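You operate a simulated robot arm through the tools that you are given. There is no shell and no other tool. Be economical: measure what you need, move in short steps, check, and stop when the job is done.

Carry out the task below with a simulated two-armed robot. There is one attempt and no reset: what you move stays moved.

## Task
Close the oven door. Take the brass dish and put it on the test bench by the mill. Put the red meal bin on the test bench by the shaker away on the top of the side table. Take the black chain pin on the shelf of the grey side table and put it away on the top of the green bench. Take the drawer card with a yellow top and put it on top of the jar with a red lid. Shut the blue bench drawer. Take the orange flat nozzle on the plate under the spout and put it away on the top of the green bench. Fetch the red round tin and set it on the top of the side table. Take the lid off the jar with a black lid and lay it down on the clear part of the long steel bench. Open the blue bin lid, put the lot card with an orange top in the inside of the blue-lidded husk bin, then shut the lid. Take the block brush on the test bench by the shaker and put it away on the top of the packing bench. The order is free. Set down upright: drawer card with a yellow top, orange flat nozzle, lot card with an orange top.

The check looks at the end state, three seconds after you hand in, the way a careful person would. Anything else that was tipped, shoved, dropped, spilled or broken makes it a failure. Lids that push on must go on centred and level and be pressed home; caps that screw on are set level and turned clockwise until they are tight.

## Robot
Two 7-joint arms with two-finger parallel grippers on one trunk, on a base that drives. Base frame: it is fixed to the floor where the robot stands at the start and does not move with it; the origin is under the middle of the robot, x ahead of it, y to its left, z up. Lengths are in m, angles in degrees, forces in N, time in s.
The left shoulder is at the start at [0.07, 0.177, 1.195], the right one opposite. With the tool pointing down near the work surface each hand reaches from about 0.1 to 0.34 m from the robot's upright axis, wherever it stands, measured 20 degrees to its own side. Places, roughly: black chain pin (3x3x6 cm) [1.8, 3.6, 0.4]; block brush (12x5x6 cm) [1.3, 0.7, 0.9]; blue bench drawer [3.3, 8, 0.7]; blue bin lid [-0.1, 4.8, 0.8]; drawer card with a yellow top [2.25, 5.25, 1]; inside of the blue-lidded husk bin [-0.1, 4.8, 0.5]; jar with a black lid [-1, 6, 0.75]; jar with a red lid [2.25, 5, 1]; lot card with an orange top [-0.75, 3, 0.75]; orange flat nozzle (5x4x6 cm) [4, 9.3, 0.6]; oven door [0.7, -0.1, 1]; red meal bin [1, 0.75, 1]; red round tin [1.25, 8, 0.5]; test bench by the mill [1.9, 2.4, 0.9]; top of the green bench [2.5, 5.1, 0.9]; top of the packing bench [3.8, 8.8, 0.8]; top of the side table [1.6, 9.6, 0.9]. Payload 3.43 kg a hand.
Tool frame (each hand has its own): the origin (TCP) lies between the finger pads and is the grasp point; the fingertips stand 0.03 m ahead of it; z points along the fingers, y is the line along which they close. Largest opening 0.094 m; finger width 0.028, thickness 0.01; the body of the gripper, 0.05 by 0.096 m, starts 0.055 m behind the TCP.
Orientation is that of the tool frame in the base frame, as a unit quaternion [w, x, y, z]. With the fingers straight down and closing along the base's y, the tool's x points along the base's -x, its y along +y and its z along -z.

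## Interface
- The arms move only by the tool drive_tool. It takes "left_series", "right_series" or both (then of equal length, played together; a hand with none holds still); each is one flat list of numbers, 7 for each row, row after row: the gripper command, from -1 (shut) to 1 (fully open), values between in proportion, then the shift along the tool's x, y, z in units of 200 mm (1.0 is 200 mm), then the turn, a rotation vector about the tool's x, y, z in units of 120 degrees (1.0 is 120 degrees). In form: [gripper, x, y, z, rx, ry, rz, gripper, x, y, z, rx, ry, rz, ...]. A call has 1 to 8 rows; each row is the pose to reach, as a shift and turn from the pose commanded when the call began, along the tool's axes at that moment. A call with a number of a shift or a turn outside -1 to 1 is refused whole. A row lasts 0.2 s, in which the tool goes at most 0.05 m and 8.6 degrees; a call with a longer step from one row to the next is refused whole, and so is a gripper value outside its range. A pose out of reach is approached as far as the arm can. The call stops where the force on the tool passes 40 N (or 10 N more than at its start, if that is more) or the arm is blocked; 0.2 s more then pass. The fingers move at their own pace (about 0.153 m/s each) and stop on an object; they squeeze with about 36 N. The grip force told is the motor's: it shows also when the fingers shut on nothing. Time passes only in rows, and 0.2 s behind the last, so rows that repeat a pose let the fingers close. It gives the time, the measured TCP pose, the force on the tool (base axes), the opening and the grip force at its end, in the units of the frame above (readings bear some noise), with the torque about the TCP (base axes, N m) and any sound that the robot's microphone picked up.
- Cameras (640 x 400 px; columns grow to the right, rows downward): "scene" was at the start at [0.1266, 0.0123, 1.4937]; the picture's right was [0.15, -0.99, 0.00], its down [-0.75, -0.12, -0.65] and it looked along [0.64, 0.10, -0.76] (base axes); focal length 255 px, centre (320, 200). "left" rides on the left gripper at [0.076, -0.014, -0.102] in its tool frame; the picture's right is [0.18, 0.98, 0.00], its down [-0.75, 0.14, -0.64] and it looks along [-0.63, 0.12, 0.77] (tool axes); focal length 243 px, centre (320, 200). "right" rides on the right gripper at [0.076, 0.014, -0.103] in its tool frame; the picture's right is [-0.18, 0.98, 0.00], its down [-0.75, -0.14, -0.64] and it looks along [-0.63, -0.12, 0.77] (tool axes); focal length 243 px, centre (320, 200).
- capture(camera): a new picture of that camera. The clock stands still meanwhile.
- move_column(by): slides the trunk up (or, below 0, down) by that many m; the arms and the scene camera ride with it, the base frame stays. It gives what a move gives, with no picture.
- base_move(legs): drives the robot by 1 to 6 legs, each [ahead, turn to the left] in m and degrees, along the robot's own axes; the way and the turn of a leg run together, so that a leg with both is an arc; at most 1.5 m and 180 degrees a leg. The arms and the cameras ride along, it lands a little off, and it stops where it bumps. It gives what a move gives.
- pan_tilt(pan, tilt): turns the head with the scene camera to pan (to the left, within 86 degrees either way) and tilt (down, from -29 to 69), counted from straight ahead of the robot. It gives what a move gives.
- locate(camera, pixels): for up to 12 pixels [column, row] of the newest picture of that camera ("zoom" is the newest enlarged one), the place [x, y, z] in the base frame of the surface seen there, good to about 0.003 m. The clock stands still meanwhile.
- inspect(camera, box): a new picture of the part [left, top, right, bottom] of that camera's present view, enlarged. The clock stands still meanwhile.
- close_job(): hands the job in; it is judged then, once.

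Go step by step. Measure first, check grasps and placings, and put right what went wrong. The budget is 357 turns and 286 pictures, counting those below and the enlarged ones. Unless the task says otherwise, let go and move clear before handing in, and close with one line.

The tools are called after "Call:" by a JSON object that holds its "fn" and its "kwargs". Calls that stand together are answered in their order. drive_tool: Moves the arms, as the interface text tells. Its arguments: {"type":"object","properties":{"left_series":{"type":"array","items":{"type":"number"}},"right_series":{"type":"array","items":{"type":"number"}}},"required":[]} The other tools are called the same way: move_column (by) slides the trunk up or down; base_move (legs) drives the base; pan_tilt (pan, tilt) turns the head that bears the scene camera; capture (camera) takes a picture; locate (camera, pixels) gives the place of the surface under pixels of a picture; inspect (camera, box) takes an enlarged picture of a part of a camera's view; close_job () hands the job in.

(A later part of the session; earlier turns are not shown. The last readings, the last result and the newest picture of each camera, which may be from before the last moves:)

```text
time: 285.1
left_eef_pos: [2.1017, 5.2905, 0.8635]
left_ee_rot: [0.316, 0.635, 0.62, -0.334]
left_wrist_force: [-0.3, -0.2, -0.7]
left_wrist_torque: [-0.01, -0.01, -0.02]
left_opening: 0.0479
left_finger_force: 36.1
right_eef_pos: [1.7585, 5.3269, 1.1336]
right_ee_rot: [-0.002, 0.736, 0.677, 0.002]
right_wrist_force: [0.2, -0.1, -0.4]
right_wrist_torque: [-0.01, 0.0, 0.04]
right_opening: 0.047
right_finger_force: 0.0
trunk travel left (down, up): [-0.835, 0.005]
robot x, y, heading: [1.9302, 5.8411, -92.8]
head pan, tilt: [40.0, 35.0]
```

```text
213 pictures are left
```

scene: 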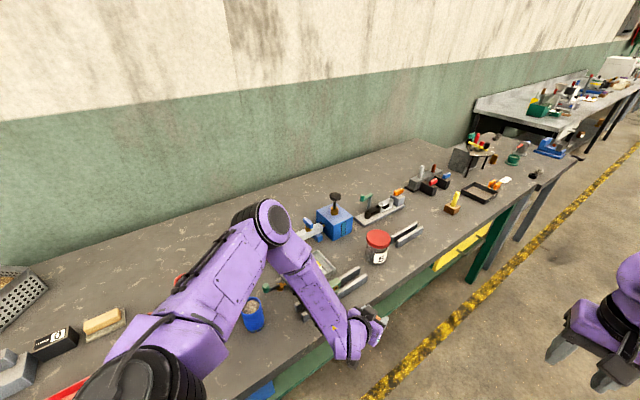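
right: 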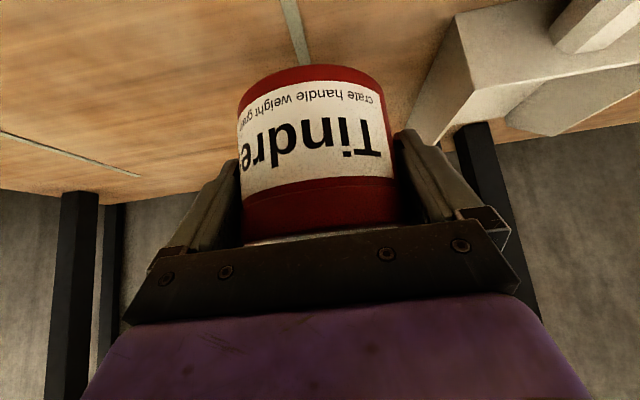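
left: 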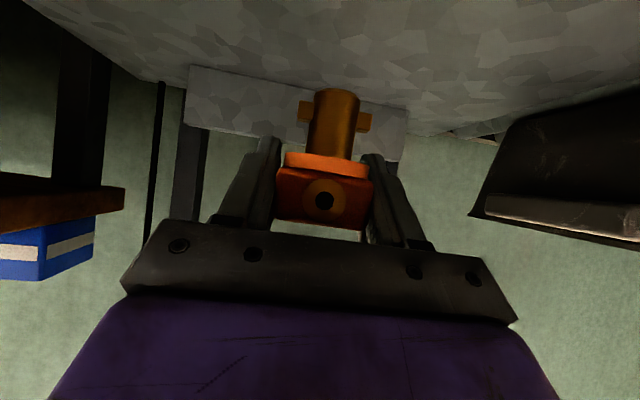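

The left hand, carried too low, touched the bench edge at around (370,325). I turn away a little and check the nozzle and the edge.

Call:
{"fn": "base_move", "kwargs": {"legs": [[0, -12]]}}

Call:
{"fn": "capture", "kwargs": {"camera": "left"}}

Call:
{"fn": "inspect", "kwargs": {"camera": "scene", "box": [200, 150, 520, 350]}}

```text
time: 286.3
left_eef_pos: [1.9825, 5.2652, 0.8631]
left_ee_rot: [0.277, 0.699, 0.549, -0.365]
left_wrist_force: [-0.3, 0.1, -1.1]
left_wrist_torque: [-0.04, 0.0, 0.01]
left_opening: 0.0477
left_finger_force: 35.9
right_eef_pos: [1.6548, 5.3744, 1.133]
right_ee_rot: [-0.002, 0.803, 0.596, 0.003]
right_wrist_force: [-0.2, -0.1, 1.7]
right_wrist_torque: [0.01, -0.01, 0.01]
right_opening: 0.047
right_finger_force: 0.1
trunk travel left (down, up): [-0.835, 0.005]
robot x, y, heading: [1.9251, 5.8394, -104.9]
head pan, tilt: [40.0, 35.0]
```

```text
212 pictures are left
```

left: 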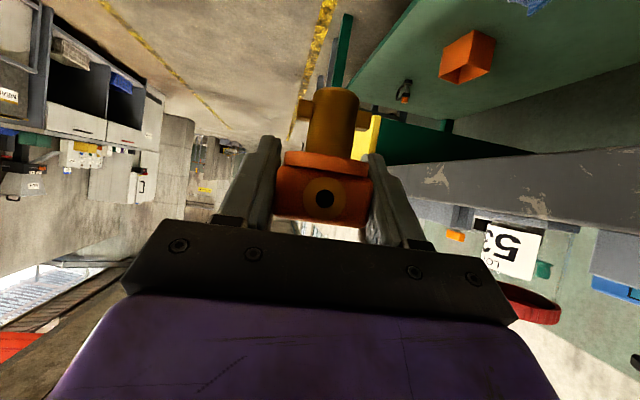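

```text
2.00 times, centred on (360, 250) of scene
```

zoom: 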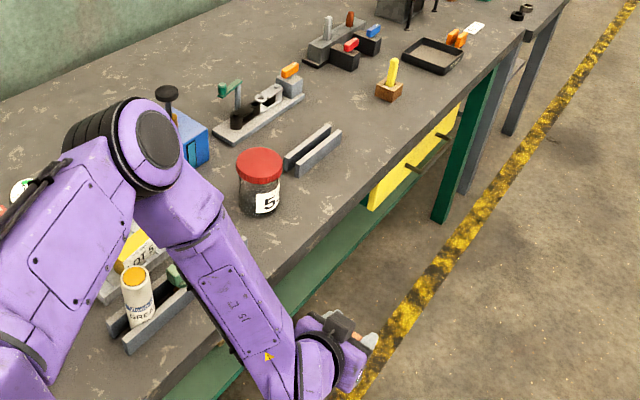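

Nozzle and bench items look undisturbed. I raise the left hand well above the bench items, move along, and face the bench.

Call:
{"fn": "drive_tool", "kwargs": {"left_series": [-1, -0.1, 0, -0.1, 0, 0, 0, -1, -0.25, 0, -0.22, 0, 0, 0, -1, -0.4, 0, -0.34, 0, 0, 0, -1, -0.55, 0, -0.46, 0, 0, 0, -1, -0.7, 0, -0.58, 0, 0, 0, -1, -0.85, 0, -0.68, 0, 0, 0, -1, -1.0, 0, -0.78, 0, 0, 0]}}

Call:
{"fn": "base_move", "kwargs": {"legs": [[0, -8], [0.45, 0], [0, 95]]}}

Call:
{"fn": "pan_tilt", "kwargs": {"pan": 0, "tilt": 45}}

Call:
{"fn": "capture", "kwargs": {"camera": "scene"}}

```text
time: 287.9
left_eef_pos: [1.9888, 5.2771, 1.119]
left_ee_rot: [0.278, 0.699, 0.548, -0.366]
left_wrist_force: [0.1, -0.8, -0.2]
left_wrist_torque: [-0.02, 0.01, -0.03]
left_opening: 0.0478
left_finger_force: 35.9
right_eef_pos: [1.6551, 5.3752, 1.1334]
right_ee_rot: [0.0, 0.804, 0.595, 0.002]
right_wrist_force: [0.2, 0.1, -0.4]
right_wrist_torque: [0.0, 0.02, -0.01]
right_opening: 0.0469
right_finger_force: 0.0
trunk travel left (down, up): [-0.835, 0.005]
robot x, y, heading: [1.9286, 5.8411, -105.1]
head pan, tilt: [40.0, 35.0]
```

```text
time: 295.2
left_eef_pos: [2.318, 5.4638, 1.1207]
left_ee_rot: [0.453, 0.124, 0.88, -0.071]
left_wrist_force: [-0.3, 0.8, -1.8]
left_wrist_torque: [-0.03, 0.01, 0.01]
left_opening: 0.0474
left_finger_force: 35.6
right_eef_pos: [2.205, 5.1352, 1.1333]
right_ee_rot: [-0.002, 0.167, 0.986, 0.001]
right_wrist_force: [-0.5, -0.7, 0.3]
right_wrist_torque: [-0.02, 0.0, 0.01]
right_opening: 0.047
right_finger_force: 0.1
trunk travel left (down, up): [-0.835, 0.005]
robot x, y, heading: [1.7511, 5.4253, -17.3]
head pan, tilt: [40.0, 35.0]
```

```text
time: 296.3
left_eef_pos: [2.3184, 5.4642, 1.1187]
left_ee_rot: [0.452, 0.125, 0.88, -0.072]
left_wrist_force: [0.8, 0.2, -0.9]
left_wrist_torque: [0.02, -0.01, -0.03]
left_opening: 0.0474
left_finger_force: 35.7
right_eef_pos: [2.2059, 5.135, 1.1333]
right_ee_rot: [-0.003, 0.168, 0.986, 0.001]
right_wrist_force: [0.1, 0.1, -0.2]
right_wrist_torque: [0.0, 0.05, -0.01]
right_opening: 0.047
right_finger_force: 0.1
trunk travel left (down, up): [-0.835, 0.005]
robot x, y, heading: [1.7528, 5.4245, -17.5]
head pan, tilt: [0.0, 45.0]
```

```text
210 pictures are left
```

scene: 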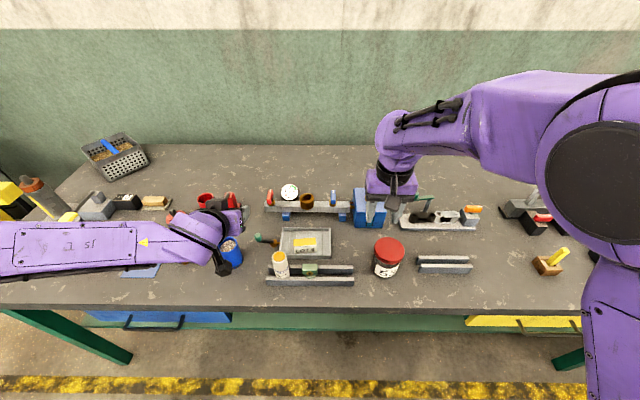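

Call:
{"fn": "inspect", "kwargs": {"camera": "scene", "box": [200, 170, 500, 320]}}

Call:
{"fn": "locate", "kwargs": {"camera": "scene", "pixels": [[388, 245], [375, 248], [403, 250], [390, 285], [305, 243], [310, 268], [280, 255], [420, 290], [430, 240], [330, 170], [440, 170], [310, 290]]}}

```text
2.13 times, centred on (350, 245) of scene
```

zoom: 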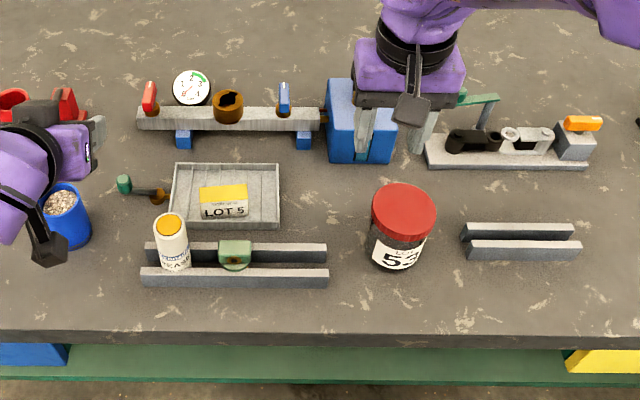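

```text
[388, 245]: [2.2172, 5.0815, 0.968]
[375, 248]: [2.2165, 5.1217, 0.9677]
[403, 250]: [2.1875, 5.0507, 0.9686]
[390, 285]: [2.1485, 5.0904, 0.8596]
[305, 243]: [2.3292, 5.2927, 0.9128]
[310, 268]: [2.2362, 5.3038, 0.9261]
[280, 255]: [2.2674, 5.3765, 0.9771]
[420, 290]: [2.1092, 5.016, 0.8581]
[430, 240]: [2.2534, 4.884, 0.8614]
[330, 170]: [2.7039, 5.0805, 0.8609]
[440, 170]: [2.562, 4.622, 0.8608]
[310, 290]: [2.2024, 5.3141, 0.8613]
```

Card "LOT 5" with a yellow top lies in a grey tray at about (2.33,5.29), and the jar lid is at about (2.21,5.085), z 0.968. I pick a free place for the nozzle near (450,290).

Call:
{"fn": "locate", "kwargs": {"camera": "scene", "pixels": [[440, 290], [440, 303], [440, 275], [490, 285], [490, 300], [500, 240], [510, 265], [475, 262], [535, 265], [560, 270], [420, 262], [350, 247]]}}

```text
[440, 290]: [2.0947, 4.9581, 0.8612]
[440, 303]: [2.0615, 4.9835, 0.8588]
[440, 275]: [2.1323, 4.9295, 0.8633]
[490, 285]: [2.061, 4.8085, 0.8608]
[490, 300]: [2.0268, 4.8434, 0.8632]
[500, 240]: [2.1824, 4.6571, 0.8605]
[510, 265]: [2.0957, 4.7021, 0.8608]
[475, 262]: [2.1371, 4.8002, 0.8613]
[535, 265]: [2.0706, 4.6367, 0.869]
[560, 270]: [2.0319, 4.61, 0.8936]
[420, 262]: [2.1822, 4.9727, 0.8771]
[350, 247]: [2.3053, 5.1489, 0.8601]
```

The clear place for the nozzle is about (2.14,4.725). Before that, I use the free right hand for the card: move the left hand aside, put the right hand over the tray.

Call:
{"fn": "drive_tool", "kwargs": {"left_series": [-1, 0, 0.15, 0, 0, 0, 0, -1, 0, 0.3, 0, 0, 0, 0, -1, 0, 0.45, 0, 0, 0, 0, -1, 0, 0.6, 0, 0, 0, 0, -1, 0, 0.6, 0, 0, 0, 0, -1, 0, 0.6, 0, 0, 0, 0], "right_series": [1, 0, 0, 0, 0, 0, 0, 1, -0.06, 0.19, 0, 0, 0, 0, 1, -0.12, 0.38, 0, 0, 0, 0, 1, -0.2, 0.57, 0, 0, 0, 0, 1, -0.26, 0.75, 0, 0, 0, 0, 1, -0.33, 0.93, 0.1, 0, 0, 0]}}

Call:
{"fn": "capture", "kwargs": {"camera": "right"}}

Call:
{"fn": "capture", "kwargs": {"camera": "scene"}}

```text
time: 297.7
left_eef_pos: [2.353, 5.5806, 1.115]
left_ee_rot: [0.452, 0.124, 0.88, -0.072]
left_wrist_force: [0.2, -0.4, -1.2]
left_wrist_torque: [0.0, 0.01, -0.05]
left_opening: 0.0477
left_finger_force: 35.9
right_eef_pos: [2.3341, 5.2865, 1.1113]
right_ee_rot: [-0.003, 0.17, 0.985, 0.001]
right_wrist_force: [0.7, 0.5, 0.0]
right_wrist_torque: [0.0, 0.05, 0.02]
right_opening: 0.0941
right_finger_force: 0.0
trunk travel left (down, up): [-0.835, 0.005]
robot x, y, heading: [1.7514, 5.428, -17.3]
head pan, tilt: [0.0, 45.0]
```

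```text
208 pictures are left
```

right: 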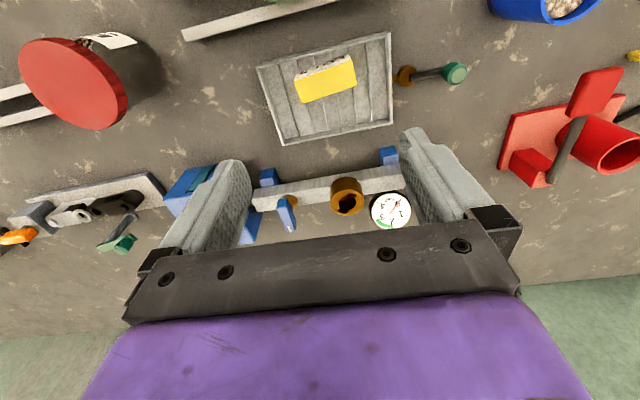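

```text
207 pictures are left
```

scene: 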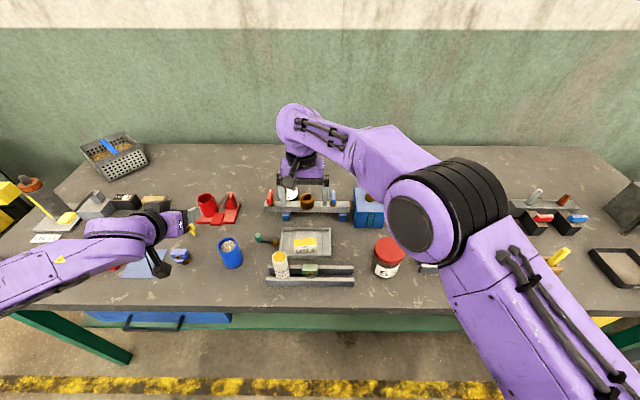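

Call:
{"fn": "inspect", "kwargs": {"camera": "right", "box": [240, 20, 420, 150]}}

Call:
{"fn": "locate", "kwargs": {"camera": "right", "pixels": [[298, 78], [304, 100], [356, 84], [351, 58], [326, 80], [275, 110], [370, 100], [130, 70], [75, 85], [30, 45], [95, 125]]}}

```text
3.08 times, centred on (330, 85) of right
```

zoom: 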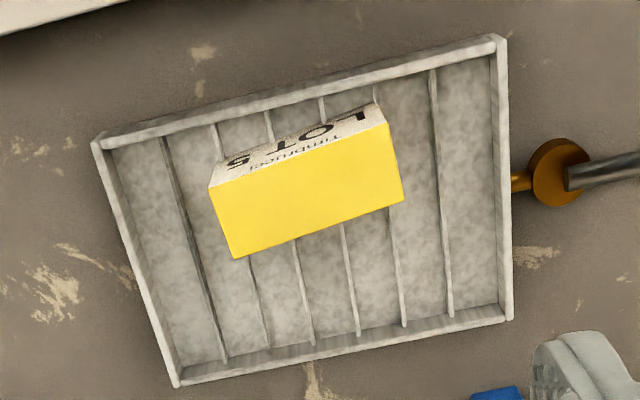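

```text
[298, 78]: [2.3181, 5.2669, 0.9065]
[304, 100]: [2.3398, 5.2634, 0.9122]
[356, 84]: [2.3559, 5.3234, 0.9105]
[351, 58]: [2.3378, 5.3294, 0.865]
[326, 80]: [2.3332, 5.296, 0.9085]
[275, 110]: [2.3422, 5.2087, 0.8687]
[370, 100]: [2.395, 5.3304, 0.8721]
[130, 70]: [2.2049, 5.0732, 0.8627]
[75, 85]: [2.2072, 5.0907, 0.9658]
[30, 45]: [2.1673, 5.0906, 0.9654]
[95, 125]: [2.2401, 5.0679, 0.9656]
```

The card is a 6.2×2.3 cm block, z 0.867–0.910, centred at (2.337,5.295) with its long side nearly along my closing axis. I descend with a 7.5 cm opening.

Call:
{"fn": "drive_tool", "kwargs": {"right_series": [0.6, 0, 0.045, 0.15, 0, 0, -0.038, 0.6, 0, 0.045, 0.35, 0, 0, -0.038, 0.6, 0, 0.045, 0.55, 0, 0, -0.038, 0.6, 0, 0.045, 0.75, 0, 0, -0.038]}}

Call:
{"fn": "capture", "kwargs": {"camera": "right"}}

```text
time: 298.7
left_eef_pos: [2.3527, 5.5787, 1.116]
left_ee_rot: [0.453, 0.124, 0.88, -0.071]
left_wrist_force: [-0.2, -0.3, -0.9]
left_wrist_torque: [0.01, 0.0, -0.03]
left_opening: 0.0475
left_finger_force: 36.2
right_eef_pos: [2.3342, 5.2955, 0.9629]
right_ee_rot: [-0.002, 0.128, 0.992, 0.001]
right_wrist_force: [0.0, 0.3, -0.4]
right_wrist_torque: [-0.02, 0.01, -0.03]
right_opening: 0.0749
right_finger_force: 0.1
trunk travel left (down, up): [-0.835, 0.005]
robot x, y, heading: [1.753, 5.4261, -17.4]
head pan, tilt: [0.0, 45.0]
```

```text
205 pictures are left
```

right: 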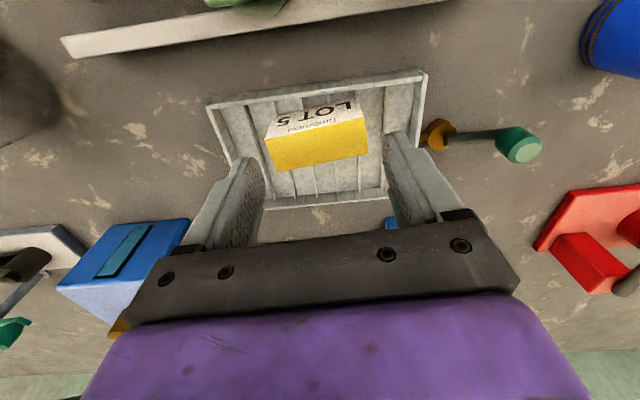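

Call:
{"fn": "drive_tool", "kwargs": {"right_series": [0.6, 0, 0, 0.1, 0, 0, 0, 0.6, 0, 0, 0.2, 0, 0, 0, 0.6, 0, 0, 0.3, 0, 0, 0, -1, 0, 0, 0.3, 0, 0, 0, -1, 0, 0, 0.3, 0, 0, 0, -1, 0, 0, 0.3, 0, 0, 0, -1, 0, 0, 0.1, 0, 0, 0, -1, 0, 0, -0.15, 0, 0, 0]}}

Call:
{"fn": "capture", "kwargs": {"camera": "right"}}

```text
time: 300.5
left_eef_pos: [2.3502, 5.58, 1.1182]
left_ee_rot: [0.455, 0.124, 0.879, -0.072]
left_wrist_force: [-0.8, -0.1, -0.9]
left_wrist_torque: [0.0, -0.03, 0.01]
left_opening: 0.0479
left_finger_force: 36.2
right_eef_pos: [2.3307, 5.2988, 0.9928]
right_ee_rot: [-0.003, 0.128, 0.992, 0.0]
right_wrist_force: [-0.8, 0.5, -0.2]
right_wrist_torque: [0.02, 0.0, -0.03]
right_opening: 0.0735
right_finger_force: 36.0
trunk travel left (down, up): [-0.835, 0.005]
robot x, y, heading: [1.7518, 5.4269, -17.8]
head pan, tilt: [0.0, 45.0]
```

```text
204 pictures are left
```

right: 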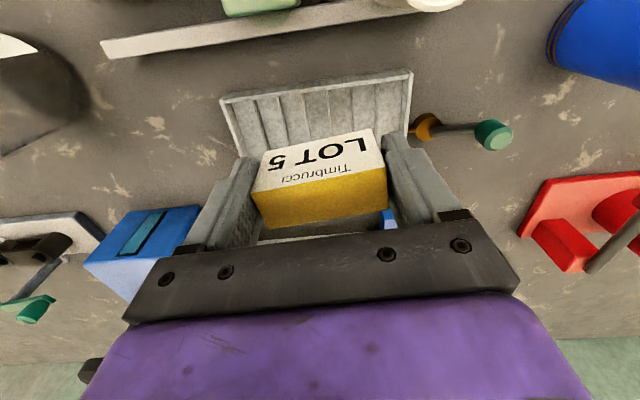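

Card is held (opening 0.0735). I raise it and carry it toward the jar.

Call:
{"fn": "drive_tool", "kwargs": {"right_series": [-1, 0, 0, -0.2, 0, 0, 0, -1, 0, 0, -0.4, 0, 0, 0, -1, 0.05, -0.15, -0.5, 0, 0, 0, -1, 0.1, -0.3, -0.5, 0, 0, 0, -1, 0.15, -0.5, -0.5, 0, 0, 0, -1, 0.2, -0.7, -0.5, 0, 0, 0, -1, 0.25, -0.85, -0.5, 0, 0, 0, -1, 0.3, -1.0, -0.5, 0, 0, 0]}}

Call:
{"fn": "capture", "kwargs": {"camera": "right"}}

Call:
{"fn": "inspect", "kwargs": {"camera": "scene", "box": [280, 180, 480, 305]}}

```text
time: 302.3
left_eef_pos: [2.3512, 5.5787, 1.116]
left_ee_rot: [0.454, 0.125, 0.879, -0.072]
left_wrist_force: [0.3, -1.1, -0.8]
left_wrist_torque: [0.02, 0.03, 0.02]
left_opening: 0.0476
left_finger_force: 36.4
right_eef_pos: [2.223, 5.1193, 1.0915]
right_ee_rot: [-0.002, 0.129, 0.992, 0.001]
right_wrist_force: [-0.3, -0.5, -0.9]
right_wrist_torque: [0.01, 0.01, -0.03]
right_opening: 0.0734
right_finger_force: 35.7
trunk travel left (down, up): [-0.835, 0.005]
robot x, y, heading: [1.7525, 5.4254, -17.5]
head pan, tilt: [0.0, 45.0]
```

```text
203 pictures are left
```

right: 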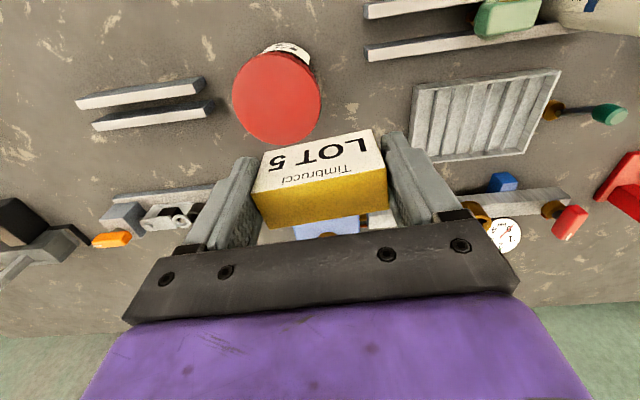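

```text
3.20 times, centred on (380, 242) of scene
```

zoom: 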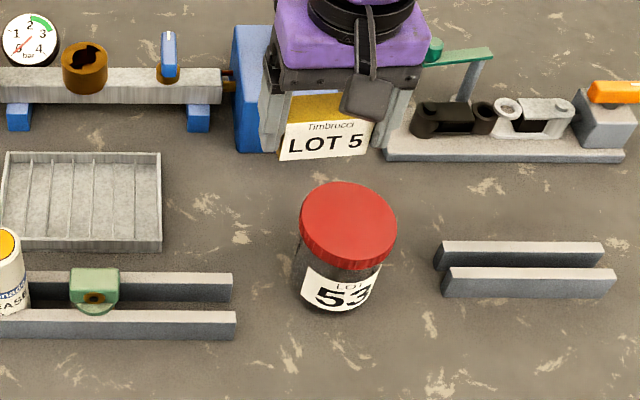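

Call:
{"fn": "locate", "kwargs": {"camera": "right", "pixels": [[234, 97], [319, 97], [275, 54], [278, 142], [277, 97]]}}

Call:
{"fn": "locate", "kwargs": {"camera": "zoom", "pixels": [[302, 220], [394, 224], [347, 185], [347, 252], [347, 220]]}}

```text
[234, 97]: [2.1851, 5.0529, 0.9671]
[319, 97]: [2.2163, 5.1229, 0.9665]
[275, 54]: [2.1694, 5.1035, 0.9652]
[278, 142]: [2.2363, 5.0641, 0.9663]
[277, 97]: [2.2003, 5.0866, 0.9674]
```

```text
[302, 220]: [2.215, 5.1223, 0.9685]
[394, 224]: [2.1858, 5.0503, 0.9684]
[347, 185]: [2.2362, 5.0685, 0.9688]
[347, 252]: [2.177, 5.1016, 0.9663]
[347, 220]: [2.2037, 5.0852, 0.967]
```

Call:
{"fn": "drive_tool", "kwargs": {"right_series": [-1, 0.04, -0.09, 0, 0, 0, 0, -1, 0.08, -0.188, 0, 0, 0, 0, -1, 0.08, -0.188, 0.12, 0, 0, 0, -1, 0.08, -0.188, 0.25, 0, 0, 0, -1, 0.08, -0.188, 0.35, 0, 0, 0]}}

Call:
{"fn": "inspect", "kwargs": {"camera": "scene", "box": [300, 180, 460, 305]}}

Call:
{"fn": "capture", "kwargs": {"camera": "right"}}

```text
time: 303.5
left_eef_pos: [2.3516, 5.5771, 1.1166]
left_ee_rot: [0.453, 0.124, 0.88, -0.071]
left_wrist_force: [-0.2, -0.2, -1.1]
left_wrist_torque: [0.01, -0.04, 0.05]
left_opening: 0.0475
left_finger_force: 35.9
right_eef_pos: [2.1972, 5.0871, 1.0227]
right_ee_rot: [-0.002, 0.129, 0.992, 0.001]
right_wrist_force: [-0.7, -0.5, -0.8]
right_wrist_torque: [-0.02, -0.01, -0.01]
right_opening: 0.0734
right_finger_force: 35.6
trunk travel left (down, up): [-0.835, 0.005]
robot x, y, heading: [1.7528, 5.4231, -17.4]
head pan, tilt: [0.0, 45.0]
```

```text
3.20 times, centred on (380, 242) of scene
```

zoom: 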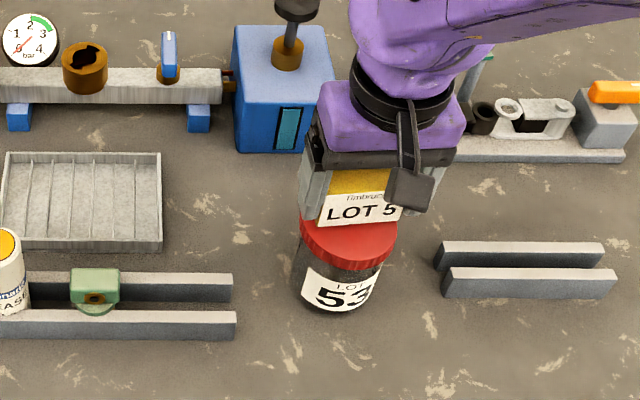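

```text
200 pictures are left
```

right: 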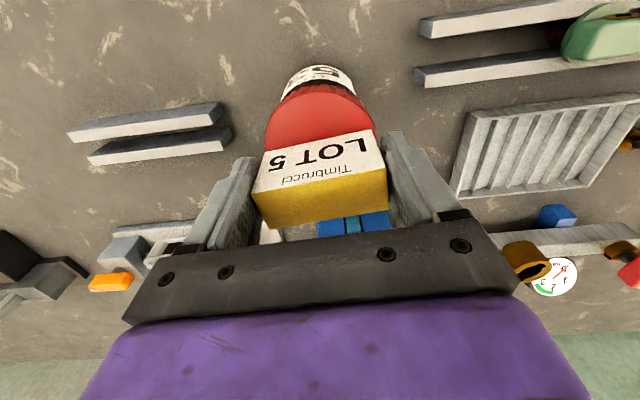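

Call:
{"fn": "drive_tool", "kwargs": {"right_series": [-1, 0, 0, 0.04, 0, 0, 0, -1, 0, 0, 0.07, 0, 0, 0, -1, 0, 0, 0.09, 0, 0, 0, -1, 0, 0, 0.1, 0, 0, 0]}}

Call:
{"fn": "inspect", "kwargs": {"camera": "scene", "box": [300, 180, 460, 305]}}

```text
time: 304.5
left_eef_pos: [2.3494, 5.5792, 1.1176]
left_ee_rot: [0.455, 0.125, 0.879, -0.072]
left_wrist_force: [-0.3, 0.1, -0.9]
left_wrist_torque: [0.05, -0.03, 0.01]
left_opening: 0.0474
left_finger_force: 36.2
right_eef_pos: [2.1983, 5.0869, 1.0061]
right_ee_rot: [0.001, 0.129, 0.992, 0.0]
right_wrist_force: [1.0, -3.4, 21.4]
right_wrist_torque: [-0.05, -0.28, -0.02]
right_opening: 0.0735
right_finger_force: 36.2
trunk travel left (down, up): [-0.835, 0.005]
robot x, y, heading: [1.7539, 5.4244, -17.2]
head pan, tilt: [0.0, 45.0]
```

```text
3.20 times, centred on (380, 242) of scene
```

zoom: 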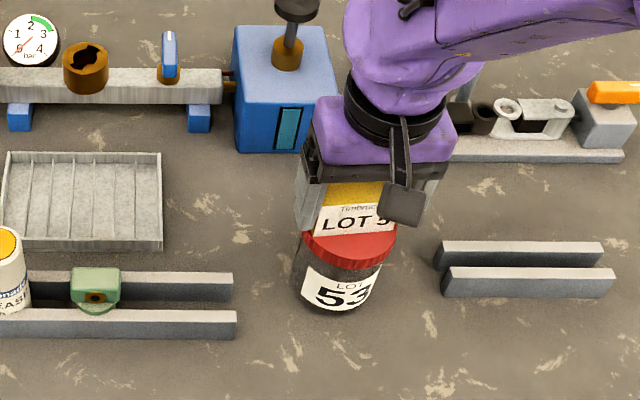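

Contact on the lid (21 N). I relieve slightly, open and rise straight up.

Call:
{"fn": "drive_tool", "kwargs": {"right_series": [-1, 0, 0, -0.015, 0, 0, 0, -1, 0, 0, -0.018, 0, 0, 0, 0.85, 0, 0, -0.018, 0, 0, 0, 0.9, 0, 0, -0.018, 0, 0, 0, 0.9, 0, 0, -0.1, 0, 0, 0, 0.9, 0, 0, -0.25, 0, 0, 0, 0.9, 0, 0, -0.45, 0, 0, 0, 0.9, 0.1, 0, -0.65, 0, 0, 0]}}

Call:
{"fn": "capture", "kwargs": {"camera": "right"}}

Call:
{"fn": "inspect", "kwargs": {"camera": "scene", "box": [300, 180, 460, 305]}}

```text
time: 306.3
left_eef_pos: [2.3497, 5.5783, 1.116]
left_ee_rot: [0.455, 0.125, 0.879, -0.072]
left_wrist_force: [-0.9, 0.1, -0.1]
left_wrist_torque: [0.0, -0.01, 0.0]
left_opening: 0.0478
left_finger_force: 36.1
right_eef_pos: [2.1787, 5.0934, 1.1348]
right_ee_rot: [-0.002, 0.129, 0.992, 0.0]
right_wrist_force: [0.4, 0.1, 0.1]
right_wrist_torque: [0.0, -0.04, 0.01]
right_opening: 0.0893
right_finger_force: 0.0
trunk travel left (down, up): [-0.835, 0.005]
robot x, y, heading: [1.7523, 5.4301, -17.3]
head pan, tilt: [0.0, 45.0]
```

```text
198 pictures are left
```

right: 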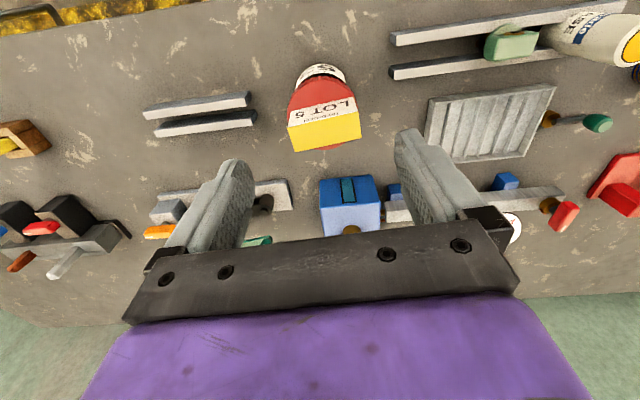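

```text
3.20 times, centred on (380, 242) of scene
```

zoom: 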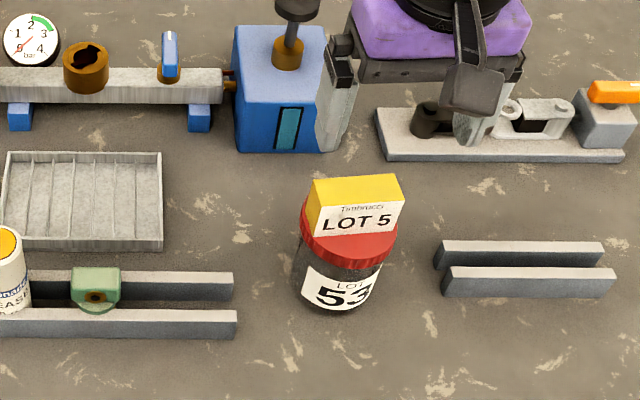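

The card stands upright on the jar. Now I shift down the bench to set the nozzle at (2.14,4.725).

Call:
{"fn": "base_move", "kwargs": {"legs": [[-0.15, 0], [0, -93], [0.66, 0], [0, 93], [0.1, 0]]}}

Call:
{"fn": "capture", "kwargs": {"camera": "scene"}}

```text
time: 319.5
left_eef_pos: [2.0745, 4.9907, 1.1183]
left_ee_rot: [0.455, 0.12, 0.879, -0.07]
left_wrist_force: [-0.4, 0.0, 0.3]
left_wrist_torque: [0.01, -0.01, -0.04]
left_opening: 0.0479
left_finger_force: 36.0
right_eef_pos: [1.9085, 4.5012, 1.1344]
right_ee_rot: [-0.001, 0.124, 0.992, 0.001]
right_wrist_force: [-0.3, 0.0, -0.4]
right_wrist_torque: [0.0, -0.03, 0.02]
right_opening: 0.0894
right_finger_force: 0.0
trunk travel left (down, up): [-0.835, 0.005]
robot x, y, heading: [1.4803, 4.8319, -16.9]
head pan, tilt: [0.0, 45.0]
```

```text
196 pictures are left
```

scene: 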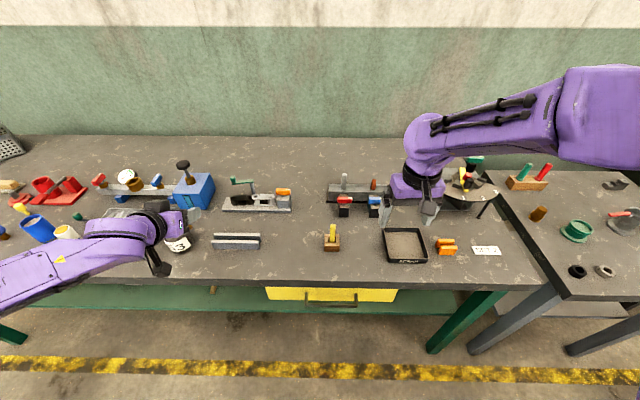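

Call:
{"fn": "locate", "kwargs": {"camera": "scene", "pixels": [[295, 242], [262, 240], [322, 245], [295, 265], [290, 225]]}}

```text
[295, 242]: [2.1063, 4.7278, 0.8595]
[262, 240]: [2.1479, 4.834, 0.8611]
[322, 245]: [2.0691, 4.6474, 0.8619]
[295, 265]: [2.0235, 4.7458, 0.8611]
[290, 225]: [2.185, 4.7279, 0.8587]
```

Call:
{"fn": "drive_tool", "kwargs": {"left_series": [-1, -0.05, -0.2, 0, 0, 0, 0, -1, -0.1, -0.4, 0, 0, 0, 0, -1, -0.15, -0.6, 0, 0, 0, 0, -1, -0.2, -0.8, 0, 0, 0, 0, -1, -0.2, -1.0, 0, 0, 0, 0]}}

```text
time: 320.7
left_eef_pos: [2.0415, 4.7873, 1.1485]
left_ee_rot: [0.453, 0.121, 0.88, -0.069]
left_wrist_force: [-0.2, -0.1, -0.3]
left_wrist_torque: [0.02, -0.02, 0.03]
left_opening: 0.0477
left_finger_force: 35.9
right_eef_pos: [1.9102, 4.4984, 1.1326]
right_ee_rot: [-0.002, 0.125, 0.992, 0.002]
right_wrist_force: [-0.9, -0.9, 0.2]
right_wrist_torque: [0.01, -0.01, 0.03]
right_opening: 0.0895
right_finger_force: 0.1
trunk travel left (down, up): [-0.835, 0.005]
robot x, y, heading: [1.4816, 4.8316, -17.2]
head pan, tilt: [0.0, 45.0]
```

Call:
{"fn": "drive_tool", "kwargs": {"left_series": [-1, 0.108, -0.022, 0.162, 0, 0, 0, -1, 0.215, -0.044, 0.323, 0, 0, 0, -1, 0.323, -0.067, 0.485, 0, 0, 0, -1, 0.43, -0.089, 0.647, 0, 0, 0, -1, 0.538, -0.111, 0.808, 0, 0, 0, -1, 0.646, -0.133, 0.97, 0, 0, 0]}}

Call:
{"fn": "inspect", "kwargs": {"camera": "scene", "box": [200, 180, 400, 305]}}

Call:
{"fn": "capture", "kwargs": {"camera": "left"}}

```text
time: 322.1
left_eef_pos: [2.1197, 4.7384, 0.9353]
left_ee_rot: [0.454, 0.12, 0.88, -0.069]
left_wrist_force: [0.8, 0.5, -0.1]
left_wrist_torque: [0.0, 0.01, -0.02]
left_opening: 0.0476
left_finger_force: 36.2
right_eef_pos: [1.9123, 4.5009, 1.1335]
right_ee_rot: [-0.002, 0.124, 0.992, 0.001]
right_wrist_force: [1.1, -0.6, 0.5]
right_wrist_torque: [0.0, -0.02, -0.02]
right_opening: 0.0891
right_finger_force: 0.1
trunk travel left (down, up): [-0.835, 0.005]
robot x, y, heading: [1.4814, 4.8293, -16.9]
head pan, tilt: [0.0, 45.0]
```

```text
3.20 times, centred on (300, 242) of scene
```

zoom: 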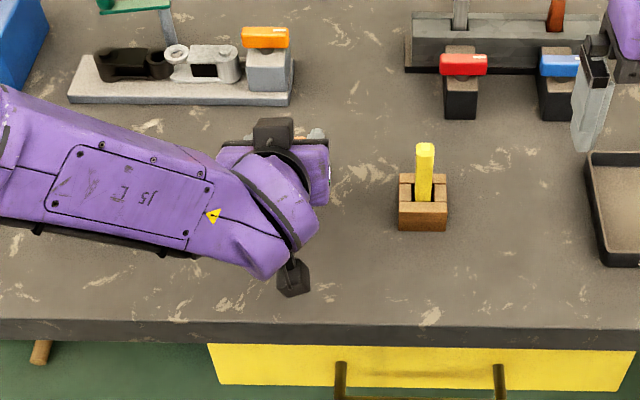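

```text
194 pictures are left
```

left: 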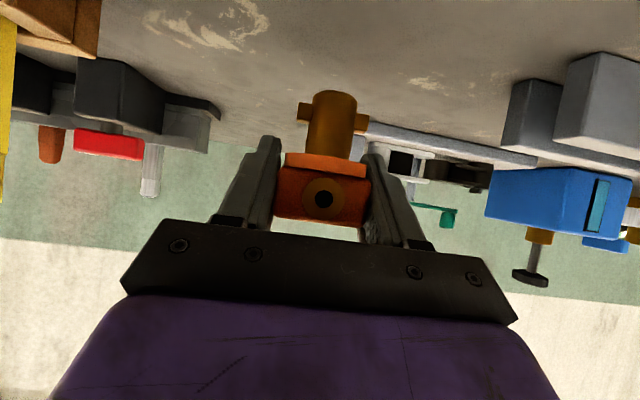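

Call:
{"fn": "drive_tool", "kwargs": {"left_series": [-1, 0.05, 0, 0.035, 0, 0, 0, -1, 0.09, 0, 0.063, 0, 0, 0, -1, 0.115, 0, 0.08, 0, 0, 0, -1, 0.125, 0, 0.088, 0, 0, 0]}}

Call:
{"fn": "capture", "kwargs": {"camera": "left"}}

```text
time: 323.1
left_eef_pos: [2.1174, 4.7391, 0.9033]
left_ee_rot: [0.453, 0.121, 0.881, -0.07]
left_wrist_force: [-0.2, -0.1, 0.2]
left_wrist_torque: [0.0, 0.05, 0.0]
left_opening: 0.0474
left_finger_force: 36.2
right_eef_pos: [1.9105, 4.5004, 1.1337]
right_ee_rot: [-0.001, 0.125, 0.992, 0.002]
right_wrist_force: [-0.2, 0.1, 0.1]
right_wrist_torque: [-0.01, -0.01, -0.02]
right_opening: 0.0894
right_finger_force: 0.1
trunk travel left (down, up): [-0.835, 0.005]
robot x, y, heading: [1.4761, 4.8311, -16.9]
head pan, tilt: [0.0, 45.0]
```

```text
193 pictures are left
```

left: 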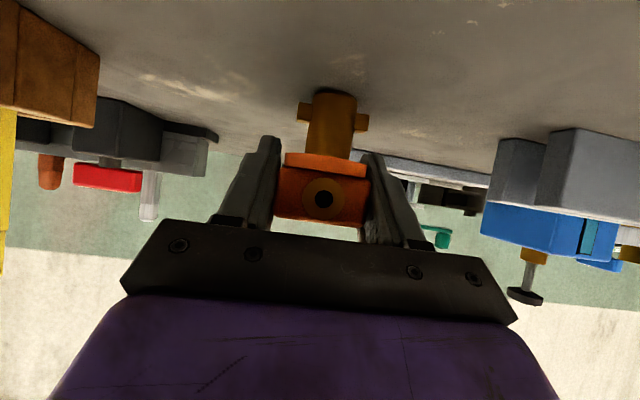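

Call:
{"fn": "drive_tool", "kwargs": {"left_series": [-1, 0.008, 0, 0.006, 0, 0, 0, -1, 0.016, 0, 0.012, 0, 0, 0, -1, 0.02, 0, 0.014, 0, 0, 0]}}

```text
time: 323.9
left_eef_pos: [2.1165, 4.7386, 0.9037]
left_ee_rot: [0.458, 0.121, 0.878, -0.07]
left_wrist_force: [4.1, 1.4, 25.8]
left_wrist_torque: [0.21, -0.09, -0.02]
left_opening: 0.0477
left_finger_force: 36.0
right_eef_pos: [1.9096, 4.5024, 1.1354]
right_ee_rot: [-0.001, 0.124, 0.992, 0.001]
right_wrist_force: [-0.9, 0.4, -0.5]
right_wrist_torque: [0.01, -0.03, 0.0]
right_opening: 0.0893
right_finger_force: 0.1
trunk travel left (down, up): [-0.835, 0.005]
robot x, y, heading: [1.4812, 4.8319, -17.0]
head pan, tilt: [0.0, 45.0]
```

Contact, 26 N. I relieve 3 mm of command, open, and withdraw backward along the tool axis.

Call:
{"fn": "drive_tool", "kwargs": {"left_series": [-1, -0.012, 0, -0.009, 0, 0, 0, -1, -0.016, 0, -0.012, 0, 0, 0, 0.5, -0.016, 0, -0.012, 0, 0, 0, 0.8, -0.016, 0, -0.012, 0, 0, 0, 0.8, -0.016, 0, -0.15, 0, 0, 0, 0.8, -0.016, 0, -0.38, 0, 0, 0, 0.8, -0.1, 0, -0.6, 0, 0, 0, 0.8, -0.2, 0, -0.8, 0, 0, 0]}}

Call:
{"fn": "inspect", "kwargs": {"camera": "scene", "box": [200, 180, 400, 305]}}

Call:
{"fn": "capture", "kwargs": {"camera": "left"}}

```text
time: 325.7
left_eef_pos: [2.0139, 4.7708, 1.0255]
left_ee_rot: [0.454, 0.121, 0.88, -0.07]
left_wrist_force: [-1.1, 0.5, 0.6]
left_wrist_torque: [0.0, -0.02, 0.0]
left_opening: 0.0849
left_finger_force: 0.0
right_eef_pos: [1.9098, 4.5019, 1.1342]
right_ee_rot: [-0.002, 0.123, 0.992, 0.001]
right_wrist_force: [-0.7, -0.3, 1.3]
right_wrist_torque: [-0.02, -0.02, -0.02]
right_opening: 0.0892
right_finger_force: 0.1
trunk travel left (down, up): [-0.835, 0.005]
robot x, y, heading: [1.4804, 4.8328, -16.7]
head pan, tilt: [0.0, 45.0]
```

```text
3.20 times, centred on (300, 242) of scene
```

zoom: 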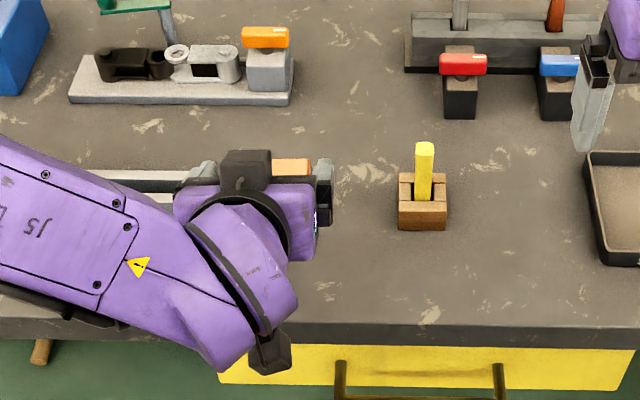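

```text
191 pictures are left
```

left: 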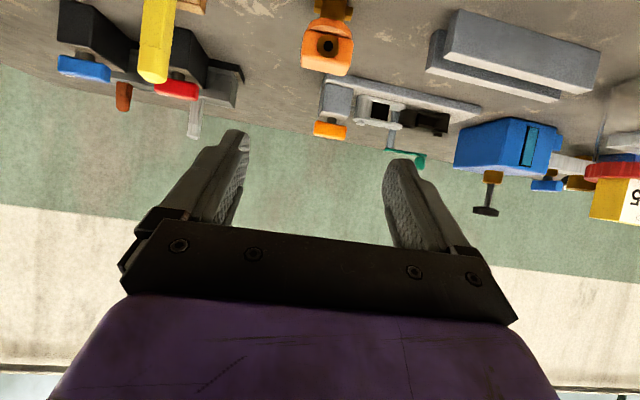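

The nozzle stands upright. Next the chain pin: I back away, drive down the aisle and look under the grey table.

Call:
{"fn": "base_move", "kwargs": {"legs": [[-0.22, 0], [0, -85], [1.23, 0], [0, 85]]}}

Call:
{"fn": "move_column", "kwargs": {"by": -0.5}}

Call:
{"fn": "pan_tilt", "kwargs": {"pan": 0, "tilt": 35}}

Call:
{"fn": "capture", "kwargs": {"camera": "scene"}}

```text
time: 340.4
left_eef_pos: [1.5518, 3.6414, 1.0234]
left_ee_rot: [0.453, 0.121, 0.88, -0.07]
left_wrist_force: [0.2, -0.5, -0.6]
left_wrist_torque: [-0.01, 0.0, 0.04]
left_opening: 0.0845
left_finger_force: 0.1
right_eef_pos: [1.4484, 3.372, 1.1347]
right_ee_rot: [-0.002, 0.126, 0.992, 0.001]
right_wrist_force: [0.3, 0.5, 0.1]
right_wrist_torque: [0.04, 0.03, -0.01]
right_opening: 0.0891
right_finger_force: 0.0
trunk travel left (down, up): [-0.835, 0.005]
robot x, y, heading: [1.0163, 3.7055, -16.9]
head pan, tilt: [0.0, 45.0]
```

```text
refused: -0.5 is not a number from -0.4 to 0.4
```

```text
time: 341.2
left_eef_pos: [1.5518, 3.6423, 1.0243]
left_ee_rot: [0.453, 0.122, 0.88, -0.07]
left_wrist_force: [-0.8, -0.6, 0.2]
left_wrist_torque: [-0.02, 0.03, 0.03]
left_opening: 0.0849
left_finger_force: 0.0
right_eef_pos: [1.4482, 3.3717, 1.1338]
right_ee_rot: [-0.002, 0.125, 0.992, 0.001]
right_wrist_force: [-1.2, -0.7, 0.0]
right_wrist_torque: [0.0, 0.02, 0.01]
right_opening: 0.0894
right_finger_force: 0.1
trunk travel left (down, up): [-0.835, 0.005]
robot x, y, heading: [1.0156, 3.7049, -17.1]
head pan, tilt: [0.0, 35.0]
```

```text
190 pictures are left
```

scene: 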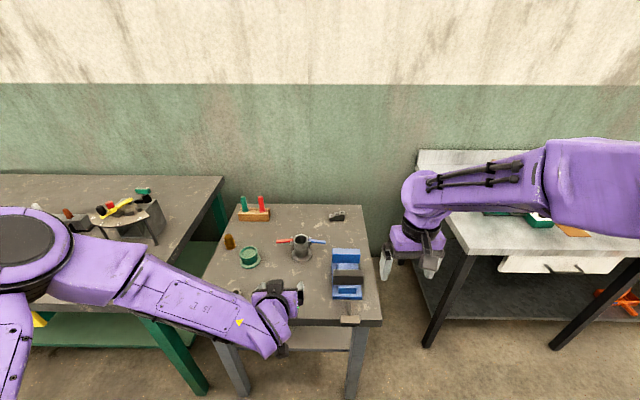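

Call:
{"fn": "base_move", "kwargs": {"legs": [[-0.22, 0]]}}

Call:
{"fn": "move_column", "kwargs": {"by": -0.4}}

Call:
{"fn": "capture", "kwargs": {"camera": "scene"}}

```text
time: 342.9
left_eef_pos: [1.342, 3.7066, 1.0231]
left_ee_rot: [0.454, 0.121, 0.88, -0.07]
left_wrist_force: [0.5, 0.7, -0.7]
left_wrist_torque: [0.01, 0.01, 0.0]
left_opening: 0.0845
left_finger_force: 0.0
right_eef_pos: [1.2376, 3.4361, 1.1329]
right_ee_rot: [-0.002, 0.125, 0.992, 0.001]
right_wrist_force: [0.0, -1.0, 0.0]
right_wrist_torque: [0.02, -0.01, 0.01]
right_opening: 0.0891
right_finger_force: 0.0
trunk travel left (down, up): [-0.835, 0.005]
robot x, y, heading: [0.8078, 3.77, -17.1]
head pan, tilt: [0.0, 35.0]
```

```text
time: 346.7
left_eef_pos: [1.3397, 3.7051, 0.624]
left_ee_rot: [0.453, 0.121, 0.88, -0.07]
left_wrist_force: [0.1, 0.2, 0.2]
left_wrist_torque: [-0.01, 0.01, 0.01]
left_opening: 0.0848
left_finger_force: 0.0
right_eef_pos: [1.2358, 3.4368, 0.7346]
right_ee_rot: [-0.002, 0.126, 0.992, 0.001]
right_wrist_force: [0.4, 0.1, 0.0]
right_wrist_torque: [0.01, 0.03, 0.03]
right_opening: 0.0894
right_finger_force: 0.1
trunk travel left (down, up): [-0.435, 0.405]
robot x, y, heading: [0.803, 3.767, -17.2]
head pan, tilt: [0.0, 35.0]
```

```text
189 pictures are left
```

scene: 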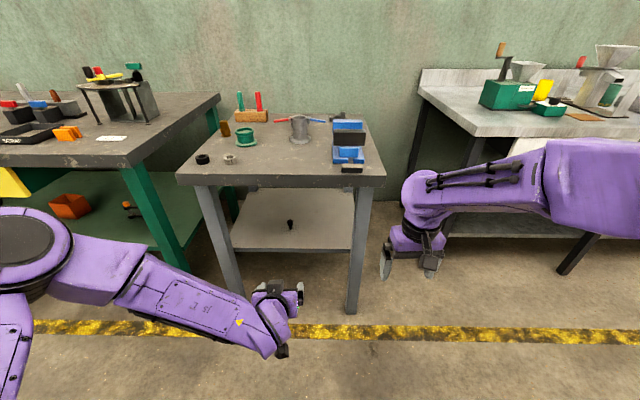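

The pin is at (290,224) on the shelf. I zoom and measure.

Call:
{"fn": "inspect", "kwargs": {"camera": "scene", "box": [220, 170, 380, 290]}}

Call:
{"fn": "locate", "kwargs": {"camera": "scene", "pixels": [[290, 221], [290, 228], [287, 220], [293, 220], [240, 248], [350, 248], [260, 190], [275, 182], [350, 185], [275, 225], [340, 195], [215, 240]]}}

```text
3.33 times, centred on (300, 230) of scene
```

zoom: 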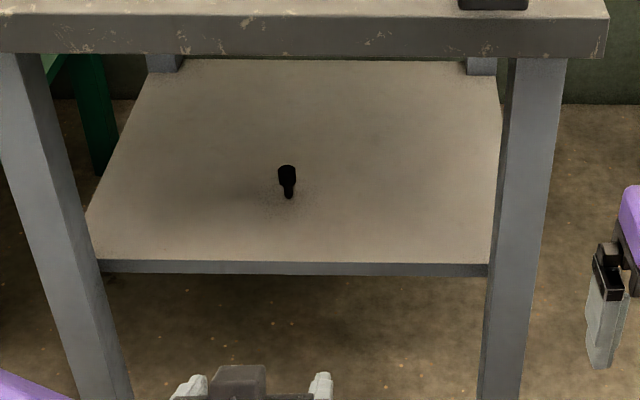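

```text
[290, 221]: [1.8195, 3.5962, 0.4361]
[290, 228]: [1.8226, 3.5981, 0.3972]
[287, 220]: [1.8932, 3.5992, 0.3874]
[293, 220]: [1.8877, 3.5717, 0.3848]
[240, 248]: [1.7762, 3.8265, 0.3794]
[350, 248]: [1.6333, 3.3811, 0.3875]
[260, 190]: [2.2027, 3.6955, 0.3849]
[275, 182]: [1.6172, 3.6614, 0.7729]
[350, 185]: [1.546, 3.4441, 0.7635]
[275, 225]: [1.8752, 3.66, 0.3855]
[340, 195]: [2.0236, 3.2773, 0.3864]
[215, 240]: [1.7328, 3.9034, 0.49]
```

The pin stands at (1.824,3.597), z 0.386–0.446. I lower the trunk more, pull the right hand in, then drive the tilted left hand in under the table top.

Call:
{"fn": "drive_tool", "kwargs": {"right_series": [0, 0.1, -0.1, 0, 0, 0, 0, 0, 0.25, -0.2, 0, 0, 0, 0, 0, 0.4, -0.3, 0, 0, 0, 0, 0, 0.55, -0.35, 0, 0, 0, 0]}}

Call:
{"fn": "move_column", "kwargs": {"by": -0.15}}

Call:
{"fn": "base_move", "kwargs": {"legs": [[0, 6], [0.38, 0], [0, -6]]}}

Call:
{"fn": "capture", "kwargs": {"camera": "left"}}

Call:
{"fn": "capture", "kwargs": {"camera": "scene"}}

```text
time: 347.7
left_eef_pos: [1.3421, 3.7078, 0.6248]
left_ee_rot: [0.454, 0.12, 0.88, -0.071]
left_wrist_force: [-0.2, 0.7, 0.2]
left_wrist_torque: [-0.03, 0.02, -0.02]
left_opening: 0.0848
left_finger_force: 0.0
right_eef_pos: [1.1157, 3.3999, 0.7322]
right_ee_rot: [-0.012, 0.126, 0.992, 0.0]
right_wrist_force: [-0.1, 0.6, 0.4]
right_wrist_torque: [-0.04, 0.02, -0.05]
right_opening: 0.0468
right_finger_force: 0.1
trunk travel left (down, up): [-0.435, 0.405]
robot x, y, heading: [0.8023, 3.7678, -16.9]
head pan, tilt: [0.0, 35.0]
```

```text
time: 349.4
left_eef_pos: [1.3402, 3.7072, 0.4747]
left_ee_rot: [0.454, 0.122, 0.88, -0.07]
left_wrist_force: [0.1, -0.3, 0.5]
left_wrist_torque: [-0.01, -0.02, 0.0]
left_opening: 0.0848
left_finger_force: 0.1
right_eef_pos: [1.1148, 3.3982, 0.5817]
right_ee_rot: [-0.013, 0.125, 0.992, 0.003]
right_wrist_force: [1.0, -0.7, 0.6]
right_wrist_torque: [0.01, 0.01, 0.01]
right_opening: 0.047
right_finger_force: 0.2
trunk travel left (down, up): [-0.285, 0.555]
robot x, y, heading: [0.8053, 3.7696, -17.1]
head pan, tilt: [0.0, 35.0]
```

```text
time: 352.1
left_eef_pos: [1.6715, 3.6965, 0.4768]
left_ee_rot: [0.459, 0.077, 0.884, -0.048]
left_wrist_force: [-1.2, 0.0, 0.4]
left_wrist_torque: [0.01, 0.01, -0.02]
left_opening: 0.0846
left_finger_force: 0.1
right_eef_pos: [1.4706, 3.3708, 0.5832]
right_ee_rot: [-0.019, 0.077, 0.997, 0.002]
right_wrist_force: [0.7, -0.9, -0.3]
right_wrist_torque: [-0.01, -0.01, 0.01]
right_opening: 0.047
right_finger_force: 0.2
trunk travel left (down, up): [-0.285, 0.555]
robot x, y, heading: [1.1399, 3.7057, -11.6]
head pan, tilt: [0.0, 35.0]
stopped in leg 2: the robot was blocked; the commanded pose is now the measured one
```

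```text
187 pictures are left
```

left: 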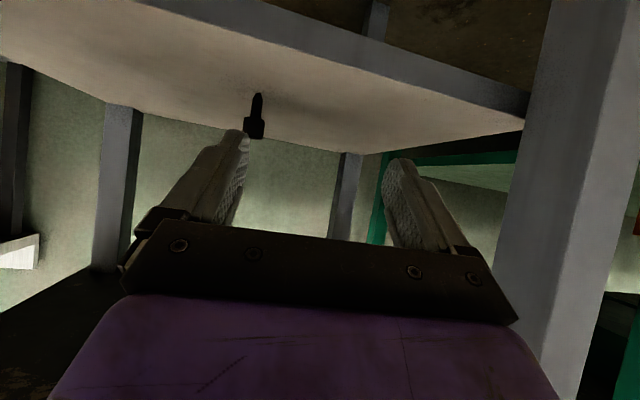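

```text
186 pictures are left
```

scene: 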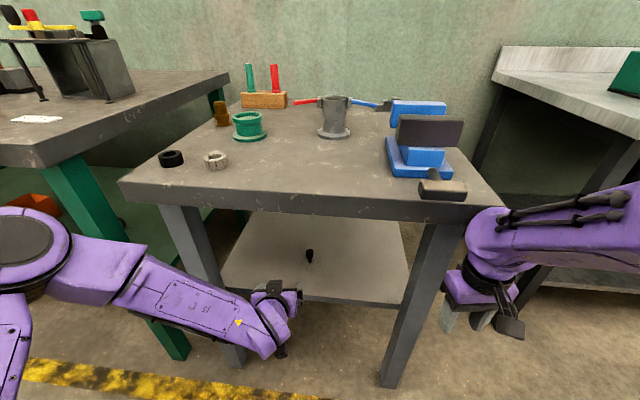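

The right wrist seems to have met the table's right corner near (470,215). I back off 12 cm and move the right hand further right and back.

Call:
{"fn": "base_move", "kwargs": {"legs": [[-0.12, 0]]}}

Call:
{"fn": "drive_tool", "kwargs": {"right_series": [0, 0, -0.15, 0, 0, 0, 0, 0, 0, -0.3, 0, 0, 0, 0, 0, 0.1, -0.45, 0, 0, 0, 0, 0, 0.2, -0.6, 0, 0, 0, 0, 0, 0.3, -0.75, 0, 0, 0, 0]}}

Call:
{"fn": "capture", "kwargs": {"camera": "scene"}}

```text
time: 353.4
left_eef_pos: [1.5526, 3.7184, 0.4752]
left_ee_rot: [0.457, 0.077, 0.885, -0.046]
left_wrist_force: [0.6, -0.7, 0.5]
left_wrist_torque: [-0.01, -0.03, -0.01]
left_opening: 0.0843
left_finger_force: 0.0
right_eef_pos: [1.3511, 3.3918, 0.5779]
right_ee_rot: [-0.022, 0.079, 0.997, 0.005]
right_wrist_force: [-0.6, -0.4, -0.2]
right_wrist_torque: [-0.02, -0.02, 0.0]
right_opening: 0.0469
right_finger_force: 0.0
trunk travel left (down, up): [-0.285, 0.555]
robot x, y, heading: [1.016, 3.726, -11.7]
head pan, tilt: [0.0, 35.0]
```

```text
time: 354.6
left_eef_pos: [1.5531, 3.7205, 0.4735]
left_ee_rot: [0.456, 0.077, 0.885, -0.047]
left_wrist_force: [1.5, 0.2, 0.2]
left_wrist_torque: [0.01, -0.04, -0.02]
left_opening: 0.0847
left_finger_force: 0.0
right_eef_pos: [1.2681, 3.2529, 0.5798]
right_ee_rot: [-0.021, 0.077, 0.997, 0.004]
right_wrist_force: [0.3, 0.2, 0.2]
right_wrist_torque: [-0.01, 0.02, 0.03]
right_opening: 0.0471
right_finger_force: 0.1
trunk travel left (down, up): [-0.285, 0.555]
robot x, y, heading: [1.0177, 3.7264, -11.7]
head pan, tilt: [0.0, 35.0]
```

```text
185 pictures are left
```

scene: 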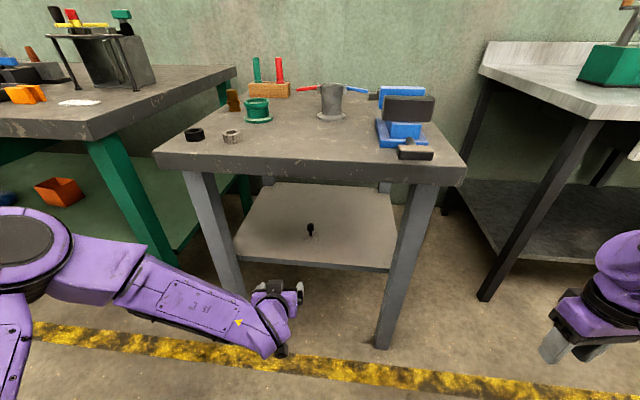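

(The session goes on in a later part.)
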